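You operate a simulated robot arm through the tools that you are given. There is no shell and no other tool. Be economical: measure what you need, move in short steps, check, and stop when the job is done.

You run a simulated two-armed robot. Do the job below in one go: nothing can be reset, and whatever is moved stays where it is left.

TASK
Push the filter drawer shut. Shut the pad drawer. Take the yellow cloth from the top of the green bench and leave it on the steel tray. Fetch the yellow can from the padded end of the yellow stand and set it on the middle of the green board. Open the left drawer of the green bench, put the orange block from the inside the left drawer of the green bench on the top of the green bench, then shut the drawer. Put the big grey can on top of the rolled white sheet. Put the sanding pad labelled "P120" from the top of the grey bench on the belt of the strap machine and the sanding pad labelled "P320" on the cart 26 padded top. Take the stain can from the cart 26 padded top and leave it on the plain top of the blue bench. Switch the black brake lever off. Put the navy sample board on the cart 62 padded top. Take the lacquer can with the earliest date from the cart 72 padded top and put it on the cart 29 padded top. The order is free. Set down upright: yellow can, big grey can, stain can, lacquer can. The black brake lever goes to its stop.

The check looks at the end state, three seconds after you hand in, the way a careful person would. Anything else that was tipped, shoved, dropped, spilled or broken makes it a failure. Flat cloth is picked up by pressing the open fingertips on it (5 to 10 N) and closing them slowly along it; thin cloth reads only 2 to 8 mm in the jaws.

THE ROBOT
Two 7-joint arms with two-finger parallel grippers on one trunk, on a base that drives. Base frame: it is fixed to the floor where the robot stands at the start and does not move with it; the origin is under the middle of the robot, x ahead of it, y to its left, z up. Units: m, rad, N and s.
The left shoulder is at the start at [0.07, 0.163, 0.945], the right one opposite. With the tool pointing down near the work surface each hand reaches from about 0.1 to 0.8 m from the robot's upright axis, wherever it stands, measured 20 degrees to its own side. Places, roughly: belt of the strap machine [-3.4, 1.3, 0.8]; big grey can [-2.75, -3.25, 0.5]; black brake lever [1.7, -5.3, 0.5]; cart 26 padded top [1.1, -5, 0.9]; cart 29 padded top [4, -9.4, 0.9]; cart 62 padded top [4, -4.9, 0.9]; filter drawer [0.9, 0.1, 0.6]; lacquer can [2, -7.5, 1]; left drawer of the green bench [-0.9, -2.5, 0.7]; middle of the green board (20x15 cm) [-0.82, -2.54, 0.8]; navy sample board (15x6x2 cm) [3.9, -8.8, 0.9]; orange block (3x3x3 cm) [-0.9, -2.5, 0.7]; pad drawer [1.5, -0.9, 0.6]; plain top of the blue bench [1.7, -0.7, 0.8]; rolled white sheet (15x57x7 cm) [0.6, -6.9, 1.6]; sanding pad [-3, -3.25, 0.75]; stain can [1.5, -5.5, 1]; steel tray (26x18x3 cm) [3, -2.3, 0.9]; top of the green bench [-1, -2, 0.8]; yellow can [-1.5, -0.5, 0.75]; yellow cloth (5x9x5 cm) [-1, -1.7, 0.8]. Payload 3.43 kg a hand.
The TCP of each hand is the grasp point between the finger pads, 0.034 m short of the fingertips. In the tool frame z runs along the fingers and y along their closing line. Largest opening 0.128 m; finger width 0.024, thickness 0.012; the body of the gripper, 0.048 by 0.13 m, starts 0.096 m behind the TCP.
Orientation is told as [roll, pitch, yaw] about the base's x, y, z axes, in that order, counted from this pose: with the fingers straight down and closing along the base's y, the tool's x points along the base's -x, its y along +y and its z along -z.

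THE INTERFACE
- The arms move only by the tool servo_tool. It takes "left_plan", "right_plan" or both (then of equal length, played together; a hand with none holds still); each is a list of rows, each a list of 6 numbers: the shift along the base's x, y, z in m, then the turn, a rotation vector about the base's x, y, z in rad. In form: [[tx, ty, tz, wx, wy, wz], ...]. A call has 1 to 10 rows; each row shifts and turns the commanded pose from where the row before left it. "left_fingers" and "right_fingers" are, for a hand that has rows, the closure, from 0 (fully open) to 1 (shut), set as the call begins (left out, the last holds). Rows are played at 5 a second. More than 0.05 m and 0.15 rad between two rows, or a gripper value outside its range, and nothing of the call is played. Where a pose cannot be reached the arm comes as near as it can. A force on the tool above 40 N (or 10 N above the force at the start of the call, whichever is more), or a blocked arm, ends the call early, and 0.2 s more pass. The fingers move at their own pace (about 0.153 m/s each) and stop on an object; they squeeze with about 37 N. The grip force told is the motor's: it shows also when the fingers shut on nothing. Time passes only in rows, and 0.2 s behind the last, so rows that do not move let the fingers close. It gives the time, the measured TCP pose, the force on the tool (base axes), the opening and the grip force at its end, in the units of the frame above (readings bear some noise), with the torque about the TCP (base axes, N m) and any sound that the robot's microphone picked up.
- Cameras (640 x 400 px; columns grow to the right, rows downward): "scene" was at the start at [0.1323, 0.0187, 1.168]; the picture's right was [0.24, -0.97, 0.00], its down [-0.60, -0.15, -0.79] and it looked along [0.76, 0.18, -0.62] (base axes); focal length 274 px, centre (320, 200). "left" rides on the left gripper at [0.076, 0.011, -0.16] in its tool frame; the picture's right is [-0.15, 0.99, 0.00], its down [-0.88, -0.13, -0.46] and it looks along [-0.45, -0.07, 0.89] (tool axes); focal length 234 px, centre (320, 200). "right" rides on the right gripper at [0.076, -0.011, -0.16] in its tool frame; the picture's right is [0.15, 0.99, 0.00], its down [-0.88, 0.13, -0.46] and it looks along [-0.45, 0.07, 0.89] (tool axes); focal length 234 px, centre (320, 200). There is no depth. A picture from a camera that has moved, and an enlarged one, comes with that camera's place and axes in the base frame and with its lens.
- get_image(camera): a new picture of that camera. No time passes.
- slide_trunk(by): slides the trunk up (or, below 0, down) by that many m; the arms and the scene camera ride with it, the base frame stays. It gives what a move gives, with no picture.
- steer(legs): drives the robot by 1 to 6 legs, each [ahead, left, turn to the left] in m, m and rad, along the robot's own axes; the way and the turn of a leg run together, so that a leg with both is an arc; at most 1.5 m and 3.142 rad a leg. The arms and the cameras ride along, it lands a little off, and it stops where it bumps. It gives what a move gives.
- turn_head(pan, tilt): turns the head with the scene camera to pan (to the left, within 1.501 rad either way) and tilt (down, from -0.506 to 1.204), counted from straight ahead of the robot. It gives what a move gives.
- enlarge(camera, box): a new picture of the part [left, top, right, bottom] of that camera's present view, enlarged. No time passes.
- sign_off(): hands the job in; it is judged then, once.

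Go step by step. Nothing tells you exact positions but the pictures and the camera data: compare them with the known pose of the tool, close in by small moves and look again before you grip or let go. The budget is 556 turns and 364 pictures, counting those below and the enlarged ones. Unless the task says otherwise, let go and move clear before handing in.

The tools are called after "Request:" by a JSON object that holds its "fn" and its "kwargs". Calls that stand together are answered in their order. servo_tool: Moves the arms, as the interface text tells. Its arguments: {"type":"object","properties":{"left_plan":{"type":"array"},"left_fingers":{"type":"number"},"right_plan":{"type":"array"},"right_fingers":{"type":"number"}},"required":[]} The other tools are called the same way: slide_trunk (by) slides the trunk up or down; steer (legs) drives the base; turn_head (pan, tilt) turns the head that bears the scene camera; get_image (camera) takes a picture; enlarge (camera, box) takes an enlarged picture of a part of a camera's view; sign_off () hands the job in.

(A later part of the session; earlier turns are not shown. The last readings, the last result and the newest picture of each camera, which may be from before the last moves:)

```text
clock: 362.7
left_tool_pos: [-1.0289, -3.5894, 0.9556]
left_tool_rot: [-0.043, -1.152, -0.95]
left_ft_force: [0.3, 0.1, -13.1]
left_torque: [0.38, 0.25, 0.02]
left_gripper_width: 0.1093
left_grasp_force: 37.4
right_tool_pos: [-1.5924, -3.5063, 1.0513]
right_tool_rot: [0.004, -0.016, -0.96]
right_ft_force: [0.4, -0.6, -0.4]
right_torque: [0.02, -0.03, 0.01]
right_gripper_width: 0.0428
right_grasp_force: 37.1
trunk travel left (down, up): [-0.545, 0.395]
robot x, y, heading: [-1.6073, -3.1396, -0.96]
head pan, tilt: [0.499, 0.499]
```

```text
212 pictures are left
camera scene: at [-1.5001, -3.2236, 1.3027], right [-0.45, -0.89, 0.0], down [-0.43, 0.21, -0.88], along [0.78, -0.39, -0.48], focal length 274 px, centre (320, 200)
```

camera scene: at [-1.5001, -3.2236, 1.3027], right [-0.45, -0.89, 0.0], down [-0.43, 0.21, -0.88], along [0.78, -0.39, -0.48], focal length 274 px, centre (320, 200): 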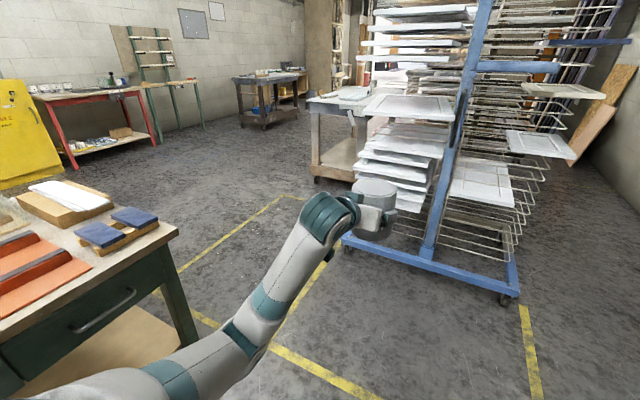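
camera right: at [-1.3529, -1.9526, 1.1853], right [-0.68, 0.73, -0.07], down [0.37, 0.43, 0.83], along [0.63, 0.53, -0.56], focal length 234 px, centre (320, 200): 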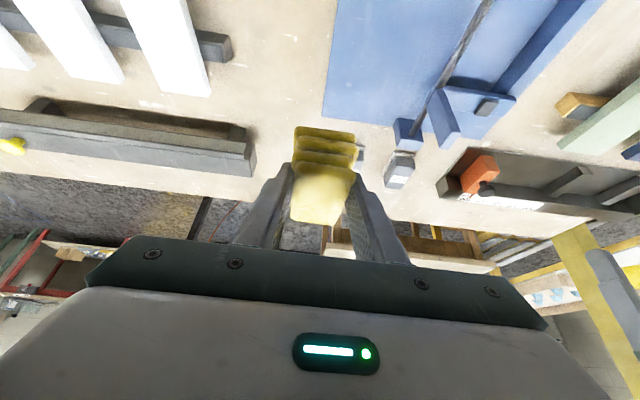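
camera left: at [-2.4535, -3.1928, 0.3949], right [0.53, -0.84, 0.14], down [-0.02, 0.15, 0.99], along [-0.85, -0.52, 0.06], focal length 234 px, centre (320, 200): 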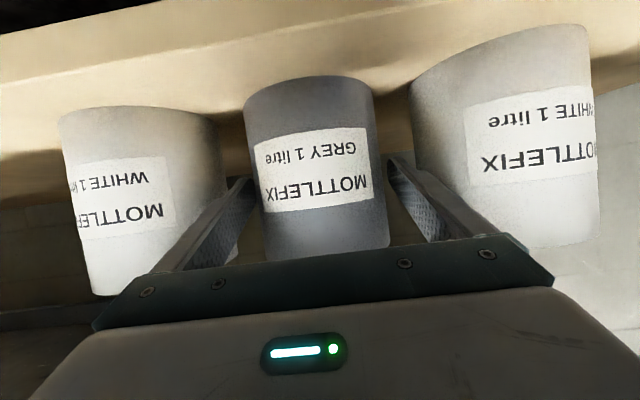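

Request:
{"fn": "steer", "kwargs": {"legs": [[0.35, 0, 0], [0, 0, 1.57], [0, -0.5, 0]]}}

Request:
{"fn": "turn_head", "kwargs": {"pan": -0.3, "tilt": 0.5}}

Request:
{"fn": "get_image", "kwargs": {"camera": "scene"}}

```text
clock: 371.4
left_tool_pos: [-0.6713, -3.2653, 0.955]
left_tool_rot: [-0.044, -1.154, 0.61]
left_ft_force: [-0.6, -0.7, -13.1]
left_torque: [-0.24, 0.36, 0.02]
left_gripper_width: 0.1096
left_grasp_force: 36.9
right_tool_pos: [-0.7583, -3.8252, 1.0517]
right_tool_rot: [0.004, -0.017, 0.6]
right_ft_force: [-0.3, -0.5, -0.7]
right_torque: [-0.01, 0.01, 0.04]
right_gripper_width: 0.0431
right_grasp_force: 36.9
trunk travel left (down, up): [-0.545, 0.395]
robot x, y, heading: [-1.1261, -3.8375, 0.599]
head pan, tilt: [0.499, 0.499]
```

```text
clock: 372.5
left_tool_pos: [-0.6723, -3.2641, 0.9558]
left_tool_rot: [-0.043, -1.154, 0.614]
left_ft_force: [0.0, 0.1, -12.8]
left_torque: [-0.22, 0.37, 0.0]
left_gripper_width: 0.1093
left_grasp_force: 36.7
right_tool_pos: [-0.76, -3.8246, 1.053]
right_tool_rot: [0.004, -0.015, 0.6]
right_ft_force: [-0.2, 0.2, -0.9]
right_torque: [0.01, 0.01, 0.01]
right_gripper_width: 0.043
right_grasp_force: 37.0
trunk travel left (down, up): [-0.545, 0.395]
robot x, y, heading: [-1.1279, -3.8438, 0.598]
head pan, tilt: [-0.3, 0.499]
```

```text
211 pictures are left
camera scene: at [-0.9993, -3.7858, 1.3027], right [0.3, -0.96, 0.0], down [-0.46, -0.14, -0.88], along [0.84, 0.26, -0.48], focal length 274 px, centre (320, 200)
```

scene: 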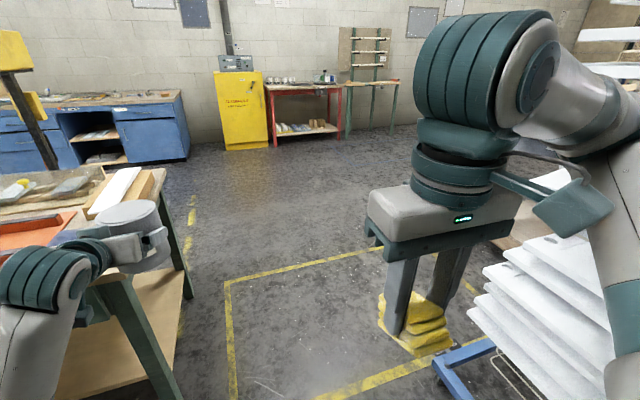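

I'll raise the trunk 0.25 m so the left elbow clears the green bench corner, then drive out along the lane.

Request:
{"fn": "slide_trunk", "kwargs": {"by": 0.25}}

Request:
{"fn": "steer", "kwargs": {"legs": [[0.9, 0, 0.013]]}}

Request:
{"fn": "get_image", "kwargs": {"camera": "scene"}}

```text
clock: 375.1
left_tool_pos: [-0.6721, -3.2646, 1.2048]
left_tool_rot: [-0.043, -1.154, 0.612]
left_ft_force: [0.0, -0.3, -12.8]
left_torque: [-0.25, 0.38, 0.02]
left_gripper_width: 0.1095
left_grasp_force: 37.3
right_tool_pos: [-0.7605, -3.8247, 1.302]
right_tool_rot: [0.003, -0.018, 0.6]
right_ft_force: [0.4, -0.2, -1.7]
right_torque: [-0.02, 0.0, -0.01]
right_gripper_width: 0.043
right_grasp_force: 37.4
trunk travel left (down, up): [-0.795, 0.145]
robot x, y, heading: [-1.1257, -3.8443, 0.599]
head pan, tilt: [-0.3, 0.499]
```

```text
clock: 379.8
left_tool_pos: [0.0575, -2.7442, 1.205]
left_tool_rot: [-0.043, -1.156, 0.629]
left_ft_force: [0.1, -0.3, -12.3]
left_torque: [-0.24, 0.34, -0.01]
left_gripper_width: 0.1097
left_grasp_force: 36.7
right_tool_pos: [-0.0199, -3.306, 1.3015]
right_tool_rot: [0.003, -0.017, 0.616]
right_ft_force: [-0.2, -0.7, -0.9]
right_torque: [0.03, -0.01, -0.02]
right_gripper_width: 0.0432
right_grasp_force: 37.2
trunk travel left (down, up): [-0.795, 0.145]
robot x, y, heading: [-0.3889, -3.3264, 0.612]
head pan, tilt: [-0.3, 0.499]
```

```text
210 pictures are left
camera scene: at [-0.2617, -3.271, 1.5528], right [0.31, -0.95, 0.0], down [-0.46, -0.15, -0.88], along [0.83, 0.27, -0.48], focal length 274 px, centre (320, 200)
```

scene: 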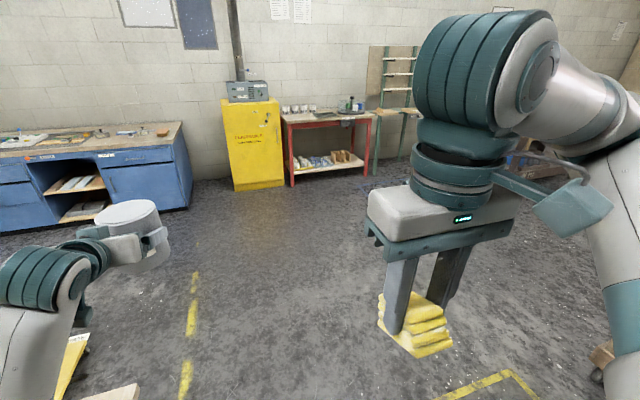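

Request:
{"fn": "steer", "kwargs": {"legs": [[1.3, 0, 0], [0.9, -0.8, 0]]}}

Request:
{"fn": "turn_head", "kwargs": {"pan": -0.15, "tilt": 0.6}}

Request:
{"fn": "get_image", "kwargs": {"camera": "scene"}}

```text
clock: 392.1
left_tool_pos: [2.3302, -2.1522, 1.205]
left_tool_rot: [-0.044, -1.154, 0.617]
left_ft_force: [0.2, 0.6, -12.0]
left_torque: [-0.19, 0.39, 0.01]
left_gripper_width: 0.1092
left_grasp_force: 36.7
right_tool_pos: [2.2454, -2.7125, 1.3028]
right_tool_rot: [0.003, -0.017, 0.603]
right_ft_force: [-0.4, -0.5, 0.0]
right_torque: [0.0, -0.03, -0.01]
right_gripper_width: 0.0431
right_grasp_force: 37.1
trunk travel left (down, up): [-0.795, 0.145]
robot x, y, heading: [1.8783, -2.7343, 0.602]
head pan, tilt: [-0.3, 0.499]
```

```text
clock: 392.8
left_tool_pos: [2.331, -2.1518, 1.2043]
left_tool_rot: [-0.043, -1.151, 0.612]
left_ft_force: [0.1, 0.2, -11.9]
left_torque: [-0.21, 0.4, -0.06]
left_gripper_width: 0.1096
left_grasp_force: 37.1
right_tool_pos: [2.2464, -2.7147, 1.302]
right_tool_rot: [0.003, -0.018, 0.604]
right_ft_force: [0.3, -0.2, -1.3]
right_torque: [0.0, 0.0, -0.01]
right_gripper_width: 0.0432
right_grasp_force: 36.9
trunk travel left (down, up): [-0.795, 0.145]
robot x, y, heading: [1.8788, -2.7332, 0.601]
head pan, tilt: [-0.15, 0.6]
```

```text
209 pictures are left
camera scene: at [1.9982, -2.6639, 1.5436], right [0.44, -0.9, 0.0], down [-0.51, -0.25, -0.82], along [0.74, 0.36, -0.57], focal length 274 px, centre (320, 200)
```

scene: 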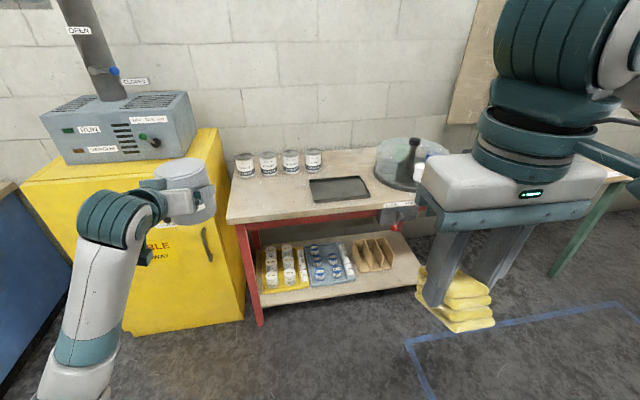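

The steel tray is at (2.98, -2.29, 0.87) on the red table. I'll shift right and move closer, keeping the can away from the cabinet.

Request:
{"fn": "steer", "kwargs": {"legs": [[0, -0.22, 0], [0.42, 0, 0]]}}

Request:
{"fn": "turn_head", "kwargs": {"pan": 0.0, "tilt": 0.75}}

Request:
{"fn": "get_image", "kwargs": {"camera": "scene"}}

Request:
{"fn": "get_image", "kwargs": {"camera": "right"}}

```text
clock: 396.6
left_tool_pos: [2.8041, -2.098, 1.206]
left_tool_rot: [-0.043, -1.153, 0.615]
left_ft_force: [-0.9, -0.4, -12.4]
left_torque: [-0.21, 0.35, 0.02]
left_gripper_width: 0.1094
left_grasp_force: 37.5
right_tool_pos: [2.7193, -2.6577, 1.3033]
right_tool_rot: [0.004, -0.019, 0.605]
right_ft_force: [-0.6, 0.2, -1.0]
right_torque: [0.01, -0.03, 0.0]
right_gripper_width: 0.0431
right_grasp_force: 36.7
trunk travel left (down, up): [-0.795, 0.145]
robot x, y, heading: [2.3512, -2.6707, 0.602]
head pan, tilt: [-0.15, 0.6]
```

```text
clock: 397.4
left_tool_pos: [2.8047, -2.097, 1.2035]
left_tool_rot: [-0.043, -1.151, 0.614]
left_ft_force: [-0.2, -0.2, -12.4]
left_torque: [-0.24, 0.37, 0.02]
left_gripper_width: 0.1094
left_grasp_force: 36.8
right_tool_pos: [2.7193, -2.6568, 1.3022]
right_tool_rot: [0.005, -0.019, 0.603]
right_ft_force: [-0.3, 0.1, 0.1]
right_torque: [-0.02, 0.01, 0.02]
right_gripper_width: 0.0429
right_grasp_force: 36.9
trunk travel left (down, up): [-0.795, 0.145]
robot x, y, heading: [2.3507, -2.6761, 0.6]
head pan, tilt: [0.0, 0.75]
```

```text
208 pictures are left
camera scene: at [2.4614, -2.599, 1.5307], right [0.57, -0.82, 0.0], down [-0.56, -0.39, -0.73], along [0.6, 0.41, -0.68], focal length 274 px, centre (320, 200)
```

scene: 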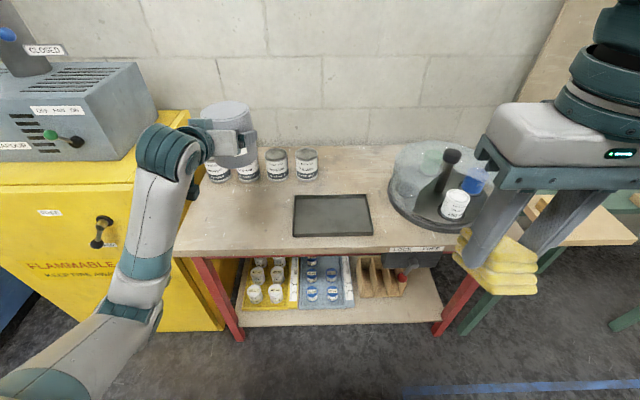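

```text
207 pictures are left
camera right: at [2.6616, -2.7124, 1.4601], right [-0.68, 0.73, 0.0], down [0.65, 0.6, 0.47], along [0.34, 0.32, -0.88], focal length 234 px, centre (320, 200)
```

right: 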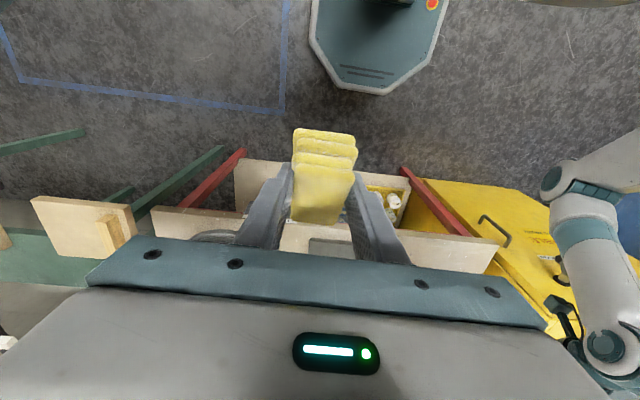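

The tray centre is at (2.99, -2.285). I'll bring the cloth above it.

Request:
{"fn": "servo_tool", "kwargs": {"right_plan": [[0.0271, 0.0372, 0, 0, 0, 0], [0.0271, 0.0372, 0, 0, 0, 0], [0.0271, 0.0372, 0, 0, 0, 0], [0.0271, 0.0372, 0, 0, 0, 0], [0.0271, 0.0372, 0, 0, 0, 0], [0.0271, 0.0372, 0, 0, 0, 0], [0.0271, 0.0372, 0, 0, 0, 0], [0.0271, 0.0372, 0, 0, 0, 0], [0.0271, 0.0372, 0, 0, 0, 0], [0.0271, 0.0372, 0, 0, 0, 0]]}}

Request:
{"fn": "servo_tool", "kwargs": {"right_plan": [[0, 0, -0.045, 0, 0, 0], [0, 0, -0.045, 0, 0, 0], [0, 0, -0.045, 0, 0, 0], [0, 0, -0.045, 0, 0, 0], [0, 0, -0.045, 0, 0, 0]]}}

Request:
{"fn": "get_image", "kwargs": {"camera": "scene"}}

Request:
{"fn": "get_image", "kwargs": {"camera": "right"}}

```text
clock: 399.6
left_tool_pos: [2.8047, -2.0944, 1.2034]
left_tool_rot: [-0.048, -1.151, 0.619]
left_ft_force: [-1.9, 0.8, -11.8]
left_torque: [-0.22, 0.34, 0.01]
left_gripper_width: 0.1094
left_grasp_force: 36.8
right_tool_pos: [2.9892, -2.2812, 1.3002]
right_tool_rot: [0.001, -0.018, 0.604]
right_ft_force: [0.2, -0.1, -1.7]
right_torque: [-0.04, -0.02, 0.01]
right_gripper_width: 0.043
right_grasp_force: 36.7
trunk travel left (down, up): [-0.795, 0.145]
robot x, y, heading: [2.3468, -2.6761, 0.604]
head pan, tilt: [0.0, 0.75]
```

```text
clock: 400.8
left_tool_pos: [2.8057, -2.095, 1.2041]
left_tool_rot: [-0.043, -1.149, 0.615]
left_ft_force: [0.4, 0.8, -12.0]
left_torque: [-0.21, 0.38, -0.01]
left_gripper_width: 0.1096
left_grasp_force: 36.7
right_tool_pos: [2.9898, -2.2856, 1.0763]
right_tool_rot: [0.004, -0.017, 0.605]
right_ft_force: [0.4, 0.7, -0.5]
right_torque: [0.0, 0.0, 0.01]
right_gripper_width: 0.0429
right_grasp_force: 36.5
trunk travel left (down, up): [-0.795, 0.145]
robot x, y, heading: [2.3531, -2.6739, 0.602]
head pan, tilt: [0.0, 0.75]
```

```text
206 pictures are left
camera scene: at [2.4615, -2.5984, 1.5307], right [0.57, -0.82, 0.0], down [-0.56, -0.39, -0.73], along [0.6, 0.41, -0.68], focal length 274 px, centre (320, 200)
```

scene: 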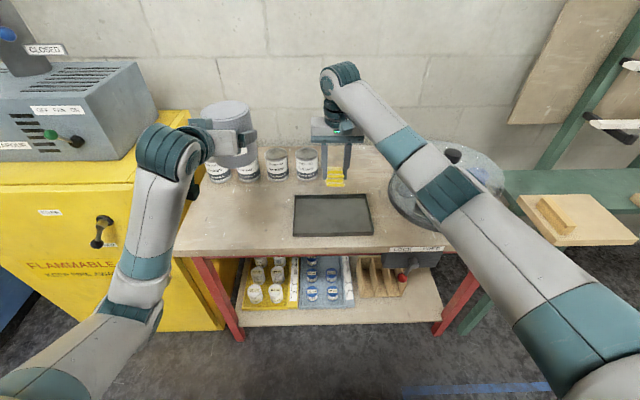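

```text
205 pictures are left
camera right: at [2.9317, -2.3402, 1.2348], right [-0.68, 0.73, 0.0], down [0.65, 0.6, 0.47], along [0.34, 0.32, -0.88], focal length 234 px, centre (320, 200)
```

right: 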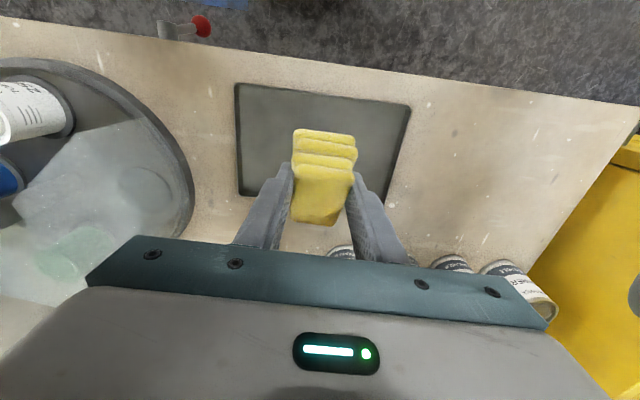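

Request:
{"fn": "servo_tool", "kwargs": {"right_plan": [[0.003, 0.004, -0.045, 0, 0, 0], [0.002, 0.003, -0.04, 0, 0, 0], [0, 0, -0.025, 0, 0, 0], [0, 0, -0.01, 0, 0, 0], [0, 0, -0.008, 0, 0, 0], [0, 0, -0.008, 0, 0, 0], [0, 0, -0.008, 0, 0, 0]]}}

Request:
{"fn": "get_image", "kwargs": {"camera": "right"}}

Request:
{"fn": "get_image", "kwargs": {"camera": "scene"}}

```text
clock: 402.4
left_tool_pos: [2.8052, -2.0966, 1.2045]
left_tool_rot: [-0.042, -1.151, 0.617]
left_ft_force: [-0.8, -0.6, -12.6]
left_torque: [-0.25, 0.37, 0.02]
left_gripper_width: 0.1095
left_grasp_force: 36.6
right_tool_pos: [2.9963, -2.2785, 0.9317]
right_tool_rot: [0.004, -0.015, 0.604]
right_ft_force: [-0.5, -0.5, -0.8]
right_torque: [0.0, 0.0, 0.02]
right_gripper_width: 0.0431
right_grasp_force: 36.8
trunk travel left (down, up): [-0.795, 0.145]
robot x, y, heading: [2.3521, -2.6736, 0.599]
head pan, tilt: [0.0, 0.75]
```

```text
204 pictures are left
camera right: at [2.9369, -2.334, 1.0903], right [-0.68, 0.73, 0.0], down [0.65, 0.6, 0.47], along [0.34, 0.32, -0.88], focal length 234 px, centre (320, 200)
```

right: 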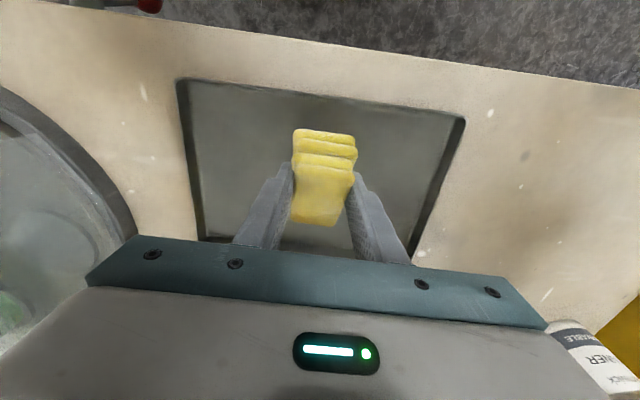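

```text
203 pictures are left
camera scene: at [2.461, -2.5989, 1.5307], right [0.57, -0.82, 0.0], down [-0.56, -0.39, -0.73], along [0.6, 0.41, -0.68], focal length 274 px, centre (320, 200)
```

scene: 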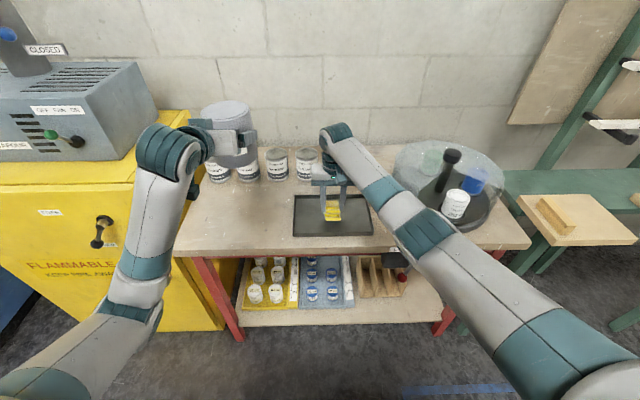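

Request:
{"fn": "servo_tool", "kwargs": {"right_plan": [[0, 0, -0.01, 0, 0, 0], [0, 0, -0.008, 0, 0, 0], [0, 0, -0.006, 0, 0, 0], [0, 0, -0.006, 0, 0, 0], [0, 0, -0.006, 0, 0, 0]]}}

Request:
{"fn": "get_image", "kwargs": {"camera": "right"}}

```text
clock: 403.1
left_tool_pos: [2.804, -2.0986, 1.2029]
left_tool_rot: [-0.041, -1.146, 0.614]
left_ft_force: [1.2, 0.5, -11.7]
left_torque: [-0.26, 0.36, -0.01]
left_gripper_width: 0.1094
left_grasp_force: 36.7
right_tool_pos: [2.9979, -2.2774, 0.925]
right_tool_rot: [0.007, -0.036, 0.606]
right_ft_force: [-9.2, -8.5, 26.8]
right_torque: [-0.39, -0.27, -0.23]
right_gripper_width: 0.0432
right_grasp_force: 37.0
trunk travel left (down, up): [-0.795, 0.145]
robot x, y, heading: [2.3476, -2.6751, 0.602]
head pan, tilt: [0.0, 0.75]
stopped in row 3 (right hand): the force on the tool passed its limit at 45 N (the readings are from after the stop); the commanded pose is now the measured one
```

```text
202 pictures are left
camera right: at [2.9372, -2.3335, 1.0805], right [-0.68, 0.73, 0.0], down [0.64, 0.6, 0.49], along [0.35, 0.33, -0.87], focal length 234 px, centre (320, 200)
```

right: 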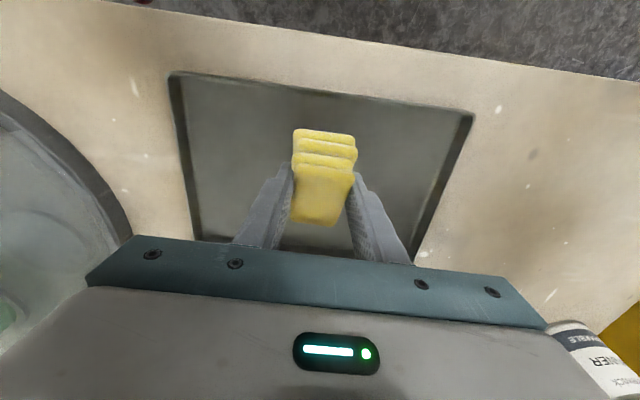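

Contact with the tray. I'll release and lift.

Request:
{"fn": "servo_tool", "kwargs": {"right_plan": [[0, 0, 0.002, 0, 0, 0], [0, 0, 0, 0, 0, 0], [0, 0, 0, 0, 0, 0], [0, 0, 0, 0, 0, 0]], "right_fingers": 0.3}}

Request:
{"fn": "servo_tool", "kwargs": {"right_plan": [[0, 0, 0.04, 0, 0, 0], [0, 0, 0.045, 0, 0, 0], [0, 0, 0.045, 0, 0, 0], [0, 0, 0.045, 0, 0, 0], [0, 0, 0.045, 0, 0, 0], [0, 0, 0.045, 0, 0, 0], [-0.025, -0.035, 0.02, 0, 0, 0], [-0.025, -0.035, 0.02, 0, 0, 0], [-0.025, -0.035, 0.02, 0, 0, 0], [-0.025, -0.035, 0, 0, 0, 0]]}}

Request:
{"fn": "get_image", "kwargs": {"camera": "scene"}}

```text
clock: 404.1
left_tool_pos: [2.8049, -2.0963, 1.2043]
left_tool_rot: [-0.044, -1.152, 0.613]
left_ft_force: [-0.8, 0.6, -12.0]
left_torque: [-0.22, 0.39, 0.01]
left_gripper_width: 0.1091
left_grasp_force: 37.3
right_tool_pos: [2.9974, -2.2773, 0.9215]
right_tool_rot: [0.005, -0.029, 0.605]
right_ft_force: [0.6, -0.9, 0.0]
right_torque: [0.02, -0.06, 0.03]
right_gripper_width: 0.0893
right_grasp_force: 0.0
trunk travel left (down, up): [-0.795, 0.145]
robot x, y, heading: [2.3532, -2.6748, 0.601]
head pan, tilt: [0.0, 0.75]
```

```text
clock: 406.3
left_tool_pos: [2.8049, -2.0996, 1.205]
left_tool_rot: [-0.037, -1.153, 0.611]
left_ft_force: [0.8, -0.6, -13.5]
left_torque: [-0.22, 0.38, 0.02]
left_gripper_width: 0.1094
left_grasp_force: 37.3
right_tool_pos: [2.8979, -2.4194, 1.2466]
right_tool_rot: [0.007, -0.028, 0.604]
right_ft_force: [0.7, 0.0, 0.8]
right_torque: [0.04, 0.02, 0.0]
right_gripper_width: 0.0896
right_grasp_force: 0.0
trunk travel left (down, up): [-0.795, 0.145]
robot x, y, heading: [2.3497, -2.6742, 0.6]
head pan, tilt: [0.0, 0.75]
```

```text
201 pictures are left
camera scene: at [2.4611, -2.6019, 1.5308], right [0.57, -0.82, 0.0], down [-0.56, -0.39, -0.73], along [0.6, 0.41, -0.68], focal length 274 px, centre (320, 200)
```

scene: 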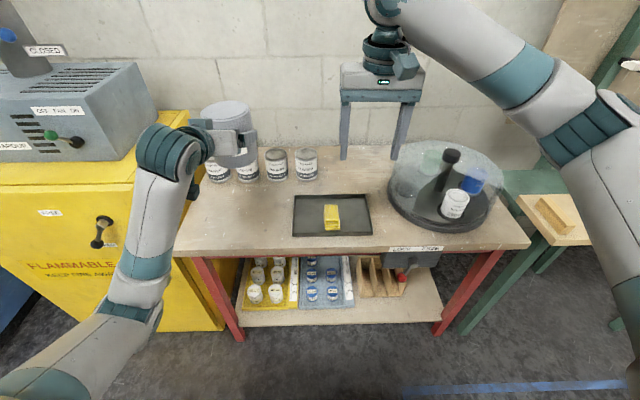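

The cloth is on the tray. I'll back away, turn around and look towards the rolled sheet and carts.

Request:
{"fn": "steer", "kwargs": {"legs": [[-0.9, 0, 0], [0, 0, -2.4]]}}

Request:
{"fn": "turn_head", "kwargs": {"pan": 0.5, "tilt": 0.3}}

Request:
{"fn": "get_image", "kwargs": {"camera": "scene"}}

```text
clock: 416.7
left_tool_pos: [1.6641, -3.9173, 1.204]
left_tool_rot: [-0.042, -1.152, -1.788]
left_ft_force: [0.6, -0.4, -12.3]
left_torque: [0.42, -0.1, 0.01]
left_gripper_width: 0.1091
left_grasp_force: 37.1
right_tool_pos: [1.3803, -3.7425, 1.2457]
right_tool_rot: [0.005, -0.03, -1.799]
right_ft_force: [0.0, 0.6, -0.5]
right_torque: [-0.01, 0.01, -0.01]
right_gripper_width: 0.0897
right_grasp_force: 0.0
trunk travel left (down, up): [-0.795, 0.145]
robot x, y, heading: [1.6117, -3.1855, -1.802]
head pan, tilt: [0.0, 0.75]
```

```text
clock: 417.6
left_tool_pos: [1.6638, -3.9165, 1.2046]
left_tool_rot: [-0.042, -1.15, -1.789]
left_ft_force: [0.7, 0.0, -12.3]
left_torque: [0.42, -0.12, 0.01]
left_gripper_width: 0.1091
left_grasp_force: 37.0
right_tool_pos: [1.3786, -3.7426, 1.246]
right_tool_rot: [0.005, -0.029, -1.8]
right_ft_force: [-0.5, 0.2, 0.1]
right_torque: [0.04, 0.0, 0.02]
right_gripper_width: 0.0896
right_grasp_force: 0.0
trunk travel left (down, up): [-0.795, 0.145]
robot x, y, heading: [1.6074, -3.185, -1.798]
head pan, tilt: [0.499, 0.3]
```

```text
200 pictures are left
camera scene: at [1.6218, -3.3265, 1.571], right [-0.96, -0.26, 0.0], down [-0.08, 0.29, -0.95], along [0.25, -0.92, -0.3], focal length 274 px, centre (320, 200)
```

scene: 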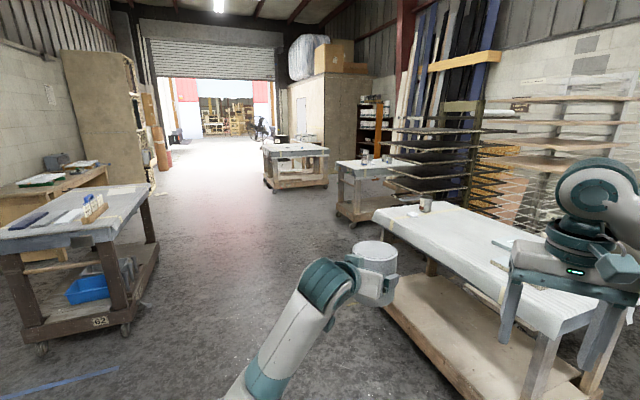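

Request:
{"fn": "enlarge", "kwargs": {"camera": "scene", "box": [380, 60, 640, 222]}}

Request:
{"fn": "enlarge", "kwargs": {"camera": "scene", "box": [240, 90, 440, 240]}}

```text
2.46 times, centred on (510, 141) of scene
camera zoom: at [1.6218, -3.3265, 1.571], right [-0.96, -0.26, 0.0], down [-0.08, 0.29, -0.95], along [0.25, -0.92, -0.3], focal length 675 px, centre (-148, 345)
```

zoom: 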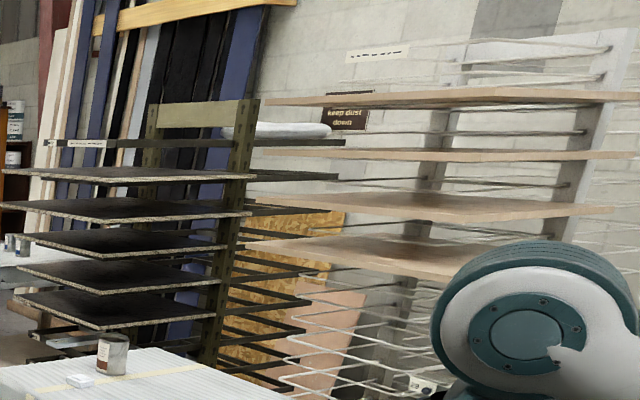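

```text
2.67 times, centred on (340, 165) of scene
camera zoom: at [1.6218, -3.3265, 1.571], right [-0.96, -0.26, 0.0], down [-0.08, 0.29, -0.95], along [0.25, -0.92, -0.3], focal length 731 px, centre (267, 293)
```

zoom: 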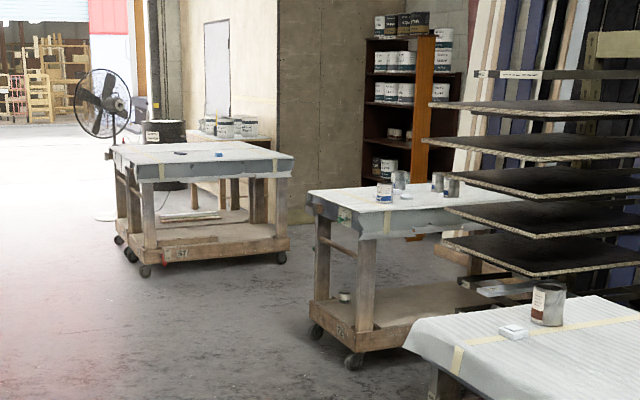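

The rolled white sheet lies on top of the dark rack behind cart 26. I'll drive down the aisle to the gap between cart 26 and the next cart, then face the rack.

Request:
{"fn": "steer", "kwargs": {"legs": [[0, 0, 0.84], [1.25, -0.05, 0], [1.25, -0.05, 0]]}}

Request:
{"fn": "steer", "kwargs": {"legs": [[0, 0, -1.57]]}}

Request:
{"fn": "turn_head", "kwargs": {"pan": 0, "tilt": 0.3}}

Request:
{"fn": "get_image", "kwargs": {"camera": "scene"}}

```text
clock: 432.1
left_tool_pos: [3.5356, -5.7647, 1.2033]
left_tool_rot: [-0.042, -1.15, -0.963]
left_ft_force: [0.4, -0.3, -12.8]
left_torque: [0.38, 0.2, 0.03]
left_gripper_width: 0.109
left_grasp_force: 37.2
right_tool_pos: [3.2173, -5.8567, 1.2469]
right_tool_rot: [0.005, -0.029, -0.97]
right_ft_force: [-0.2, 0.2, 0.1]
right_torque: [0.03, 0.0, 0.0]
right_gripper_width: 0.0899
right_grasp_force: 0.1
trunk travel left (down, up): [-0.795, 0.145]
robot x, y, heading: [2.9599, -5.3102, -0.973]
head pan, tilt: [0.499, 0.3]
```

```text
clock: 436.4
left_tool_pos: [2.5049, -5.8861, 1.2047]
left_tool_rot: [-0.041, -1.15, -2.531]
left_ft_force: [-0.2, 0.8, -11.7]
left_torque: [0.24, -0.4, 0.01]
left_gripper_width: 0.1088
left_grasp_force: 36.9
right_tool_pos: [2.4125, -5.5655, 1.2455]
right_tool_rot: [0.005, -0.03, -2.541]
right_ft_force: [0.2, 0.0, -0.6]
right_torque: [-0.02, -0.02, 0.03]
right_gripper_width: 0.0898
right_grasp_force: 0.0
trunk travel left (down, up): [-0.795, 0.145]
robot x, y, heading: [2.9602, -5.3108, -2.546]
head pan, tilt: [0.499, 0.3]
```

```text
clock: 437.3
left_tool_pos: [2.5047, -5.8844, 1.2038]
left_tool_rot: [-0.042, -1.152, -2.527]
left_ft_force: [-0.6, -0.1, -12.1]
left_torque: [0.25, -0.41, -0.01]
left_gripper_width: 0.1088
left_grasp_force: 37.2
right_tool_pos: [2.4127, -5.5651, 1.2461]
right_tool_rot: [0.004, -0.029, -2.54]
right_ft_force: [0.0, -0.7, 0.0]
right_torque: [-0.02, -0.02, -0.01]
right_gripper_width: 0.0897
right_grasp_force: 0.1
trunk travel left (down, up): [-0.795, 0.145]
robot x, y, heading: [2.9609, -5.3111, -2.541]
head pan, tilt: [0.0, 0.3]
```

```text
197 pictures are left
camera scene: at [2.8388, -5.3934, 1.5711], right [-0.56, 0.83, 0.0], down [0.25, 0.17, -0.95], along [-0.79, -0.54, -0.3], focal length 274 px, centre (320, 200)
```

scene: 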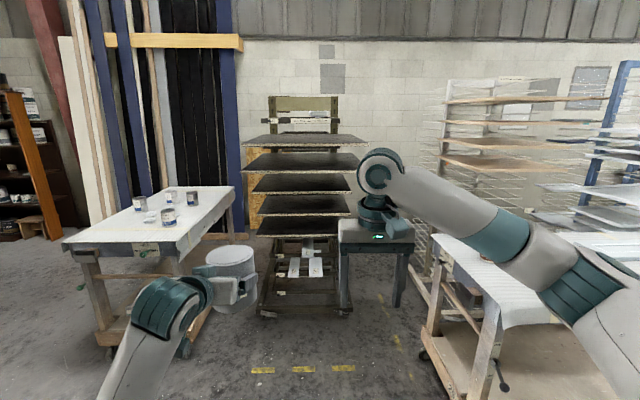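

Request:
{"fn": "enlarge", "kwargs": {"camera": "scene", "box": [230, 85, 390, 185]}}

Request:
{"fn": "enlarge", "kwargs": {"camera": "scene", "box": [110, 170, 230, 245]}}

```text
4.00 times, centred on (310, 135) of scene
camera zoom: at [2.8388, -5.3934, 1.5711], right [-0.56, 0.83, 0.0], down [0.25, 0.17, -0.95], along [-0.79, -0.54, -0.3], focal length 1097 px, centre (360, 460)
```

zoom: 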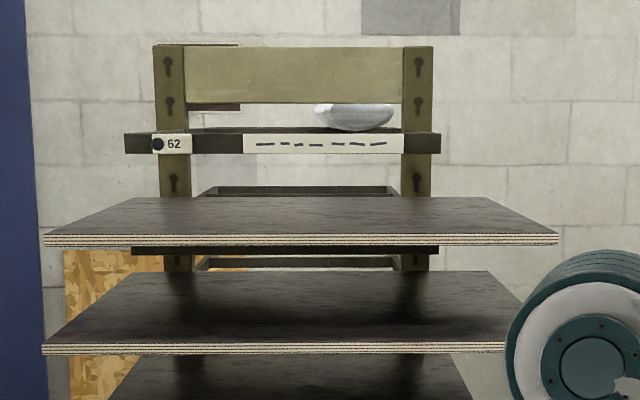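

```text
5.33 times, centred on (170, 208) of scene
camera zoom: at [2.8388, -5.3934, 1.5711], right [-0.56, 0.83, 0.0], down [0.25, 0.17, -0.95], along [-0.79, -0.54, -0.3], focal length 1463 px, centre (1120, 160)
```

zoom: 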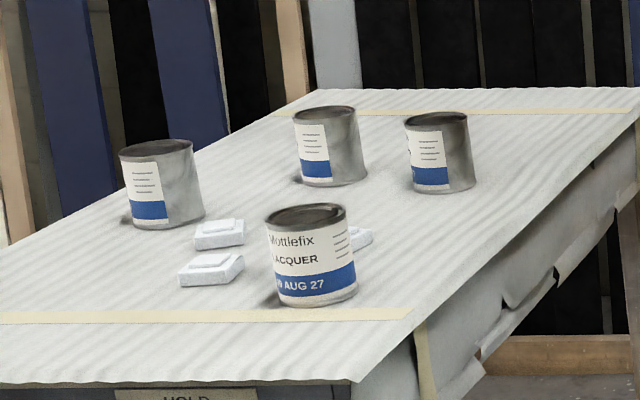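

The roll lies in depth under the rack's top beam at z≈1.53–1.60. I'll raise the trunk fully and move a bit closer to understand the access.

Request:
{"fn": "slide_trunk", "kwargs": {"by": 0.14}}

Request:
{"fn": "steer", "kwargs": {"legs": [[0.9, 0, 0]]}}

Request:
{"fn": "turn_head", "kwargs": {"pan": 0, "tilt": 0.1}}

Request:
{"fn": "get_image", "kwargs": {"camera": "scene"}}

Request:
{"fn": "enlarge", "kwargs": {"camera": "scene", "box": [200, 130, 440, 280]}}

```text
clock: 438.9
left_tool_pos: [2.5051, -5.8861, 1.3429]
left_tool_rot: [-0.044, -1.148, -2.535]
left_ft_force: [-0.2, 0.1, -11.9]
left_torque: [0.27, -0.4, -0.02]
left_gripper_width: 0.1087
left_grasp_force: 36.7
right_tool_pos: [2.4113, -5.5657, 1.3859]
right_tool_rot: [0.005, -0.029, -2.541]
right_ft_force: [-0.1, -0.8, -1.2]
right_torque: [0.0, 0.0, 0.0]
right_gripper_width: 0.0894
right_grasp_force: 0.1
trunk travel left (down, up): [-0.935, 0.005]
robot x, y, heading: [2.9622, -5.3144, -2.547]
head pan, tilt: [0.0, 0.3]
```

```text
clock: 443.7
left_tool_pos: [1.7572, -6.3932, 1.3456]
left_tool_rot: [-0.041, -1.151, -2.534]
left_ft_force: [7.5, 9.0, -7.6]
left_torque: [0.61, -0.57, -0.16]
left_gripper_width: 0.1089
left_grasp_force: 37.0
right_tool_pos: [1.6639, -6.0732, 1.3868]
right_tool_rot: [0.005, -0.032, -2.544]
right_ft_force: [0.5, 0.2, -0.1]
right_torque: [-0.01, -0.01, 0.02]
right_gripper_width: 0.0895
right_grasp_force: 0.1
trunk travel left (down, up): [-0.935, 0.005]
robot x, y, heading: [2.2095, -5.8165, -2.543]
head pan, tilt: [0.0, 0.3]
```

```text
clock: 444.4
left_tool_pos: [1.7556, -6.3923, 1.3434]
left_tool_rot: [-0.04, -1.149, -2.534]
left_ft_force: [9.0, 6.6, -12.9]
left_torque: [0.82, -1.0, -0.13]
left_gripper_width: 0.1085
left_grasp_force: 36.7
right_tool_pos: [1.6635, -6.0731, 1.3877]
right_tool_rot: [0.006, -0.031, -2.544]
right_ft_force: [-0.4, 0.6, 0.2]
right_torque: [-0.01, -0.02, -0.01]
right_gripper_width: 0.0897
right_grasp_force: 0.0
trunk travel left (down, up): [-0.935, 0.005]
robot x, y, heading: [2.2102, -5.8236, -2.545]
head pan, tilt: [0.0, 0.099]
```

```text
194 pictures are left
camera scene: at [2.0921, -5.901, 1.7299], right [-0.56, 0.83, 0.0], down [0.08, 0.06, -0.99], along [-0.82, -0.56, -0.1], focal length 274 px, centre (320, 200)
```

scene: 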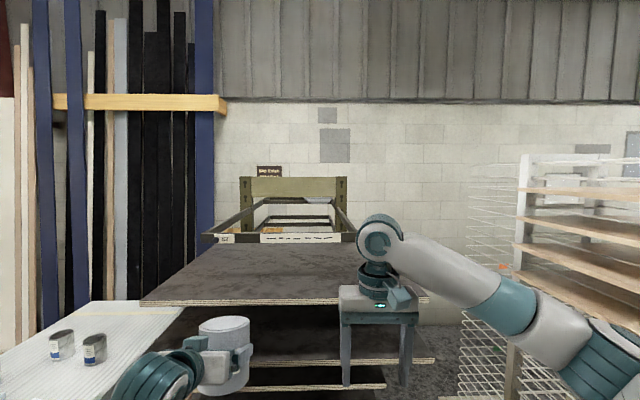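

```text
2.67 times, centred on (320, 205) of scene
camera zoom: at [2.0921, -5.901, 1.7299], right [-0.56, 0.83, 0.0], down [0.08, 0.06, -0.99], along [-0.82, -0.56, -0.1], focal length 731 px, centre (320, 187)
```

zoom: 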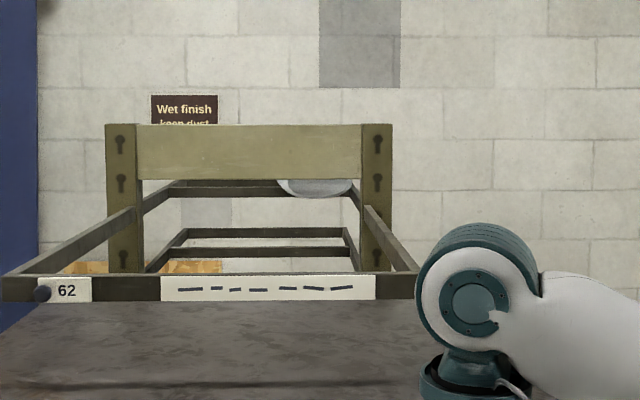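

The can is touching a rack panel edge (about 9 N). I'll back off right away and check the panel.

Request:
{"fn": "steer", "kwargs": {"legs": [[-0.2, 0, 0]]}}

Request:
{"fn": "get_image", "kwargs": {"camera": "scene"}}

Request:
{"fn": "turn_head", "kwargs": {"pan": 0, "tilt": 0.5}}

Request:
{"fn": "get_image", "kwargs": {"camera": "scene"}}

```text
clock: 446.0
left_tool_pos: [1.9143, -6.2854, 1.3411]
left_tool_rot: [-0.042, -1.145, -2.533]
left_ft_force: [-0.5, -0.7, -13.5]
left_torque: [0.17, -0.32, -0.03]
left_gripper_width: 0.1085
left_grasp_force: 37.0
right_tool_pos: [1.8224, -5.9662, 1.3851]
right_tool_rot: [0.005, -0.027, -2.543]
right_ft_force: [-0.4, 0.0, 0.7]
right_torque: [0.02, -0.01, 0.01]
right_gripper_width: 0.0895
right_grasp_force: 0.0
trunk travel left (down, up): [-0.935, 0.005]
robot x, y, heading: [2.3765, -5.7101, -2.54]
head pan, tilt: [0.0, 0.099]
```

```text
192 pictures are left
camera scene: at [2.2495, -5.7944, 1.7291], right [-0.56, 0.83, 0.0], down [0.09, 0.06, -0.99], along [-0.82, -0.56, -0.1], focal length 274 px, centre (320, 200)
```

scene: 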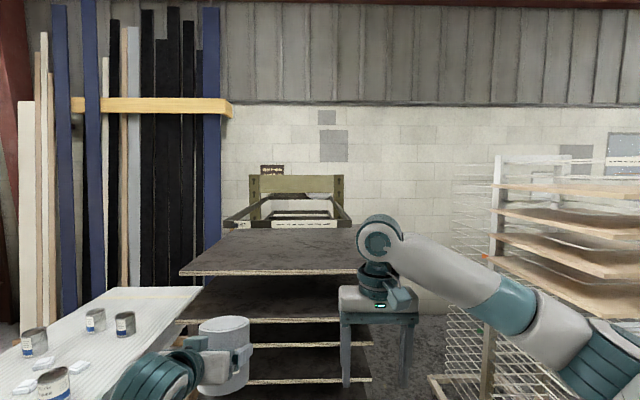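

```text
clock: 446.9
left_tool_pos: [1.9201, -6.2829, 1.3444]
left_tool_rot: [-0.042, -1.149, -2.533]
left_ft_force: [-0.1, 0.1, -11.9]
left_torque: [0.2, -0.31, 0.0]
left_gripper_width: 0.1088
left_grasp_force: 36.5
right_tool_pos: [1.8273, -5.9621, 1.3862]
right_tool_rot: [0.005, -0.03, -2.544]
right_ft_force: [1.4, -0.4, 0.2]
right_torque: [0.0, 0.05, 0.03]
right_gripper_width: 0.0896
right_grasp_force: 0.1
trunk travel left (down, up): [-0.935, 0.005]
robot x, y, heading: [2.3746, -5.7085, -2.545]
head pan, tilt: [0.0, 0.499]
```

```text
191 pictures are left
camera scene: at [2.2566, -5.7896, 1.693], right [-0.56, 0.83, 0.0], down [0.4, 0.27, -0.88], along [-0.73, -0.49, -0.48], focal length 274 px, centre (320, 200)
```

scene: 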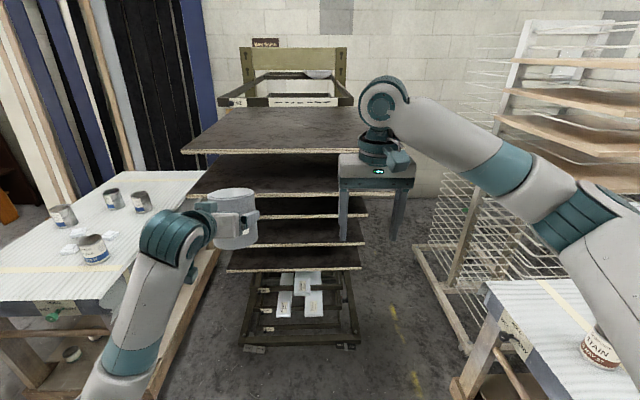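

From the front, the roll sits behind the rack's beam and is out of reach, so I'll look for access from the wall side later. Cart 26 with the stain can and the brake lever is right here, so I'll use the free right hand for those now.

Request:
{"fn": "steer", "kwargs": {"legs": [[0.0, 0.45, 0], [0, 0, -1.5]]}}

Request:
{"fn": "slide_trunk", "kwargs": {"by": -0.3}}

Request:
{"fn": "turn_head", "kwargs": {"pan": 0, "tilt": 0.6}}

Request:
{"fn": "get_image", "kwargs": {"camera": "scene"}}

```text
clock: 453.3
left_tool_pos: [2.0262, -5.6623, 1.344]
left_tool_rot: [-0.042, -1.148, 2.24]
left_ft_force: [0.8, 0.4, -12.6]
left_torque: [-0.27, -0.21, -0.01]
left_gripper_width: 0.1086
left_grasp_force: 37.7
right_tool_pos: [2.3396, -5.5505, 1.3857]
right_tool_rot: [0.005, -0.029, 2.231]
right_ft_force: [0.4, -0.3, -0.2]
right_torque: [0.02, 0.01, -0.02]
right_gripper_width: 0.0898
right_grasp_force: 0.1
trunk travel left (down, up): [-0.935, 0.005]
robot x, y, heading: [2.6285, -6.0829, 2.227]
head pan, tilt: [0.0, 0.499]
```

```text
clock: 456.3
left_tool_pos: [2.0284, -5.6606, 1.0422]
left_tool_rot: [-0.042, -1.148, 2.242]
left_ft_force: [-0.1, 0.1, -11.8]
left_torque: [-0.31, -0.24, -0.01]
left_gripper_width: 0.1084
left_grasp_force: 37.0
right_tool_pos: [2.3407, -5.5504, 1.0854]
right_tool_rot: [0.004, -0.03, 2.231]
right_ft_force: [-0.7, 0.2, -0.1]
right_torque: [0.0, -0.03, 0.01]
right_gripper_width: 0.09
right_grasp_force: 0.1
trunk travel left (down, up): [-0.635, 0.305]
robot x, y, heading: [2.6287, -6.0821, 2.228]
head pan, tilt: [0.0, 0.499]
```

```text
clock: 457.0
left_tool_pos: [2.0282, -5.6615, 1.0426]
left_tool_rot: [-0.042, -1.146, 2.24]
left_ft_force: [0.7, 0.8, -13.6]
left_torque: [-0.28, -0.2, 0.0]
left_gripper_width: 0.1085
left_grasp_force: 36.9
right_tool_pos: [2.3409, -5.5509, 1.0864]
right_tool_rot: [0.004, -0.029, 2.232]
right_ft_force: [-0.5, 0.3, 0.0]
right_torque: [0.02, -0.03, -0.03]
right_gripper_width: 0.0894
right_grasp_force: 0.1
trunk travel left (down, up): [-0.635, 0.305]
robot x, y, heading: [2.6282, -6.0771, 2.231]
head pan, tilt: [0.0, 0.6]
```

```text
190 pictures are left
camera scene: at [2.541, -5.9719, 1.3836], right [0.79, 0.61, 0.0], down [0.35, -0.45, -0.82], along [-0.5, 0.65, -0.57], focal length 274 px, centre (320, 200)
```

scene: 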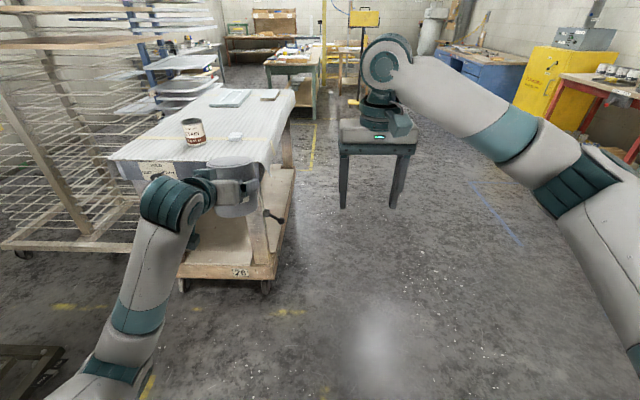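

Request:
{"fn": "enlarge", "kwargs": {"camera": "scene", "box": [200, 160, 330, 290]}}

Request:
{"fn": "enlarge", "kwargs": {"camera": "scene", "box": [110, 80, 310, 205]}}

```text
3.08 times, centred on (265, 225) of scene
camera zoom: at [2.541, -5.9719, 1.3836], right [0.79, 0.61, 0.0], down [0.35, -0.45, -0.82], along [-0.5, 0.65, -0.57], focal length 844 px, centre (489, 123)
```

zoom: 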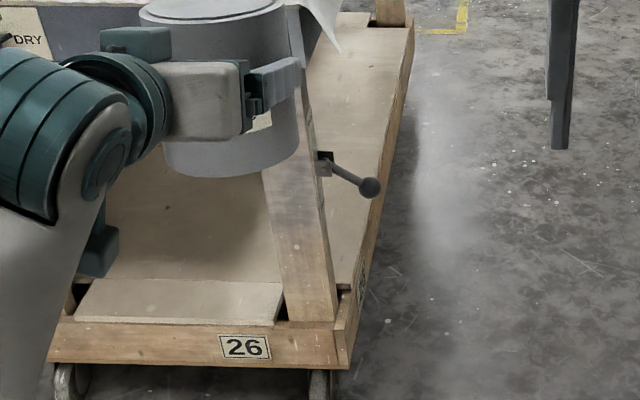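

```text
3.20 times, centred on (210, 142) of scene
camera zoom: at [2.541, -5.9719, 1.3836], right [0.79, 0.61, 0.0], down [0.35, -0.45, -0.82], along [-0.5, 0.65, -0.57], focal length 878 px, centre (672, 384)
```

zoom: 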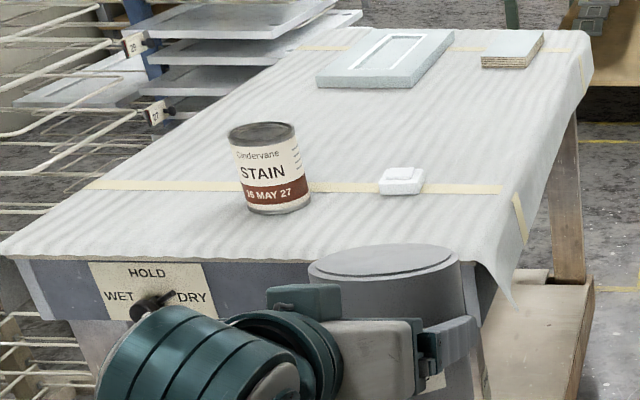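

The lever is on the aisle side of cart 26's leg, so I'll drive around to face it.

Request:
{"fn": "steer", "kwargs": {"legs": [[0, -0.8, -0.05], [1.2, 0, 0], [0, 0, 1.57]]}}

Request:
{"fn": "turn_head", "kwargs": {"pan": 0, "tilt": 0.7}}

Request:
{"fn": "get_image", "kwargs": {"camera": "scene"}}

```text
clock: 470.8
left_tool_pos: [2.1377, -5.1957, 1.0426]
left_tool_rot: [-0.043, -1.145, -2.528]
left_ft_force: [-0.1, -0.7, -12.1]
left_torque: [0.19, -0.29, -0.01]
left_gripper_width: 0.1085
left_grasp_force: 36.5
right_tool_pos: [2.0438, -4.8773, 1.0852]
right_tool_rot: [0.006, -0.029, -2.536]
right_ft_force: [-0.1, 0.1, 0.3]
right_torque: [0.01, 0.01, 0.01]
right_gripper_width: 0.0895
right_grasp_force: 0.0
trunk travel left (down, up): [-0.635, 0.305]
robot x, y, heading: [2.5888, -4.6166, -2.536]
head pan, tilt: [0.0, 0.6]
```

```text
clock: 471.5
left_tool_pos: [2.1379, -5.195, 1.0414]
left_tool_rot: [-0.042, -1.147, -2.526]
left_ft_force: [-0.8, -0.1, -12.8]
left_torque: [0.24, -0.32, -0.01]
left_gripper_width: 0.1086
left_grasp_force: 37.0
right_tool_pos: [2.0442, -4.8768, 1.0865]
right_tool_rot: [0.004, -0.029, -2.536]
right_ft_force: [0.5, 0.0, 0.2]
right_torque: [0.03, 0.04, 0.0]
right_gripper_width: 0.0895
right_grasp_force: 0.0
trunk travel left (down, up): [-0.635, 0.305]
robot x, y, heading: [2.5889, -4.6192, -2.534]
head pan, tilt: [0.0, 0.7]
```

```text
187 pictures are left
camera scene: at [2.4761, -4.6978, 1.375], right [-0.57, 0.82, 0.0], down [0.53, 0.37, -0.76], along [-0.63, -0.43, -0.65], focal length 274 px, centre (320, 200)
```

scene: 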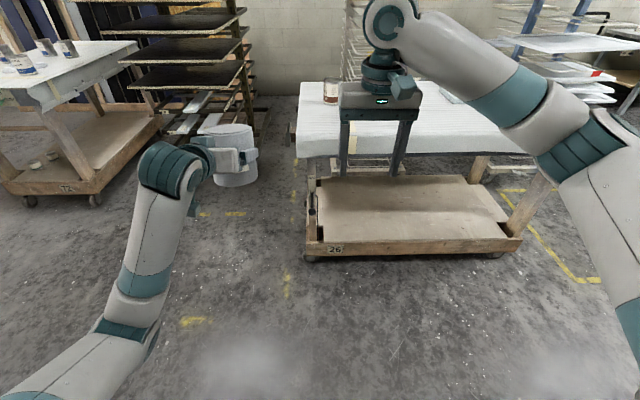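

Request:
{"fn": "enlarge", "kwargs": {"camera": "scene", "box": [280, 150, 370, 265]}}

Request:
{"fn": "turn_head", "kwargs": {"pan": 0, "tilt": 0.5}}

Request:
{"fn": "get_image", "kwargs": {"camera": "right"}}

```text
3.48 times, centred on (325, 208) of scene
camera zoom: at [2.4761, -4.6978, 1.375], right [-0.57, 0.82, 0.0], down [0.53, 0.37, -0.76], along [-0.63, -0.43, -0.65], focal length 954 px, centre (303, 174)
```

zoom: 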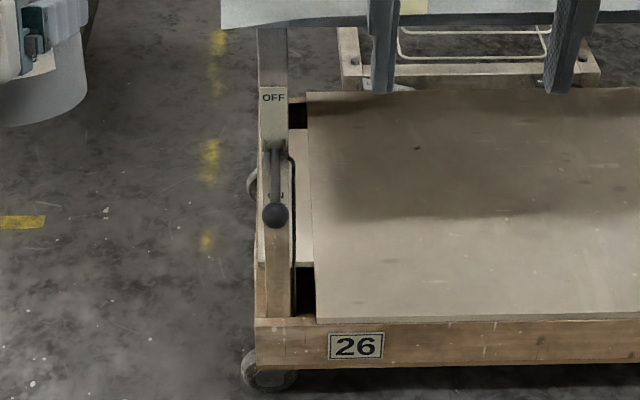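

```text
clock: 472.2
left_tool_pos: [2.1378, -5.1958, 1.0426]
left_tool_rot: [-0.043, -1.146, -2.527]
left_ft_force: [0.0, 0.7, -12.1]
left_torque: [0.21, -0.33, 0.0]
left_gripper_width: 0.1086
left_grasp_force: 37.0
right_tool_pos: [2.0438, -4.877, 1.0862]
right_tool_rot: [0.004, -0.03, -2.535]
right_ft_force: [0.0, -0.3, -0.4]
right_torque: [-0.03, -0.01, 0.03]
right_gripper_width: 0.0899
right_grasp_force: 0.1
trunk travel left (down, up): [-0.635, 0.305]
robot x, y, heading: [2.5904, -4.6193, -2.539]
head pan, tilt: [0.0, 0.499]
```

```text
185 pictures are left
camera right: at [2.1034, -4.8218, 1.2431], right [0.68, -0.73, 0.0], down [-0.64, -0.6, 0.48], along [-0.35, -0.33, -0.88], focal length 234 px, centre (320, 200)
```

right: 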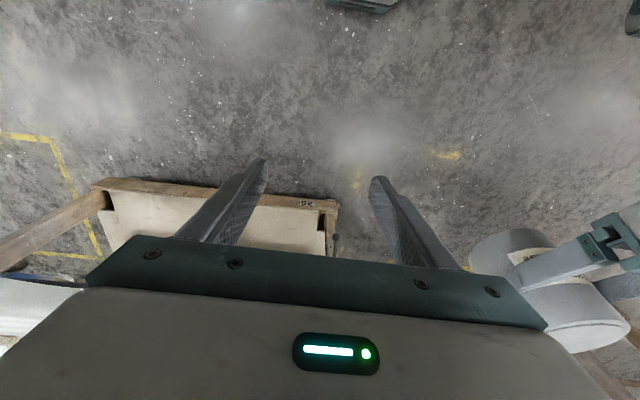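

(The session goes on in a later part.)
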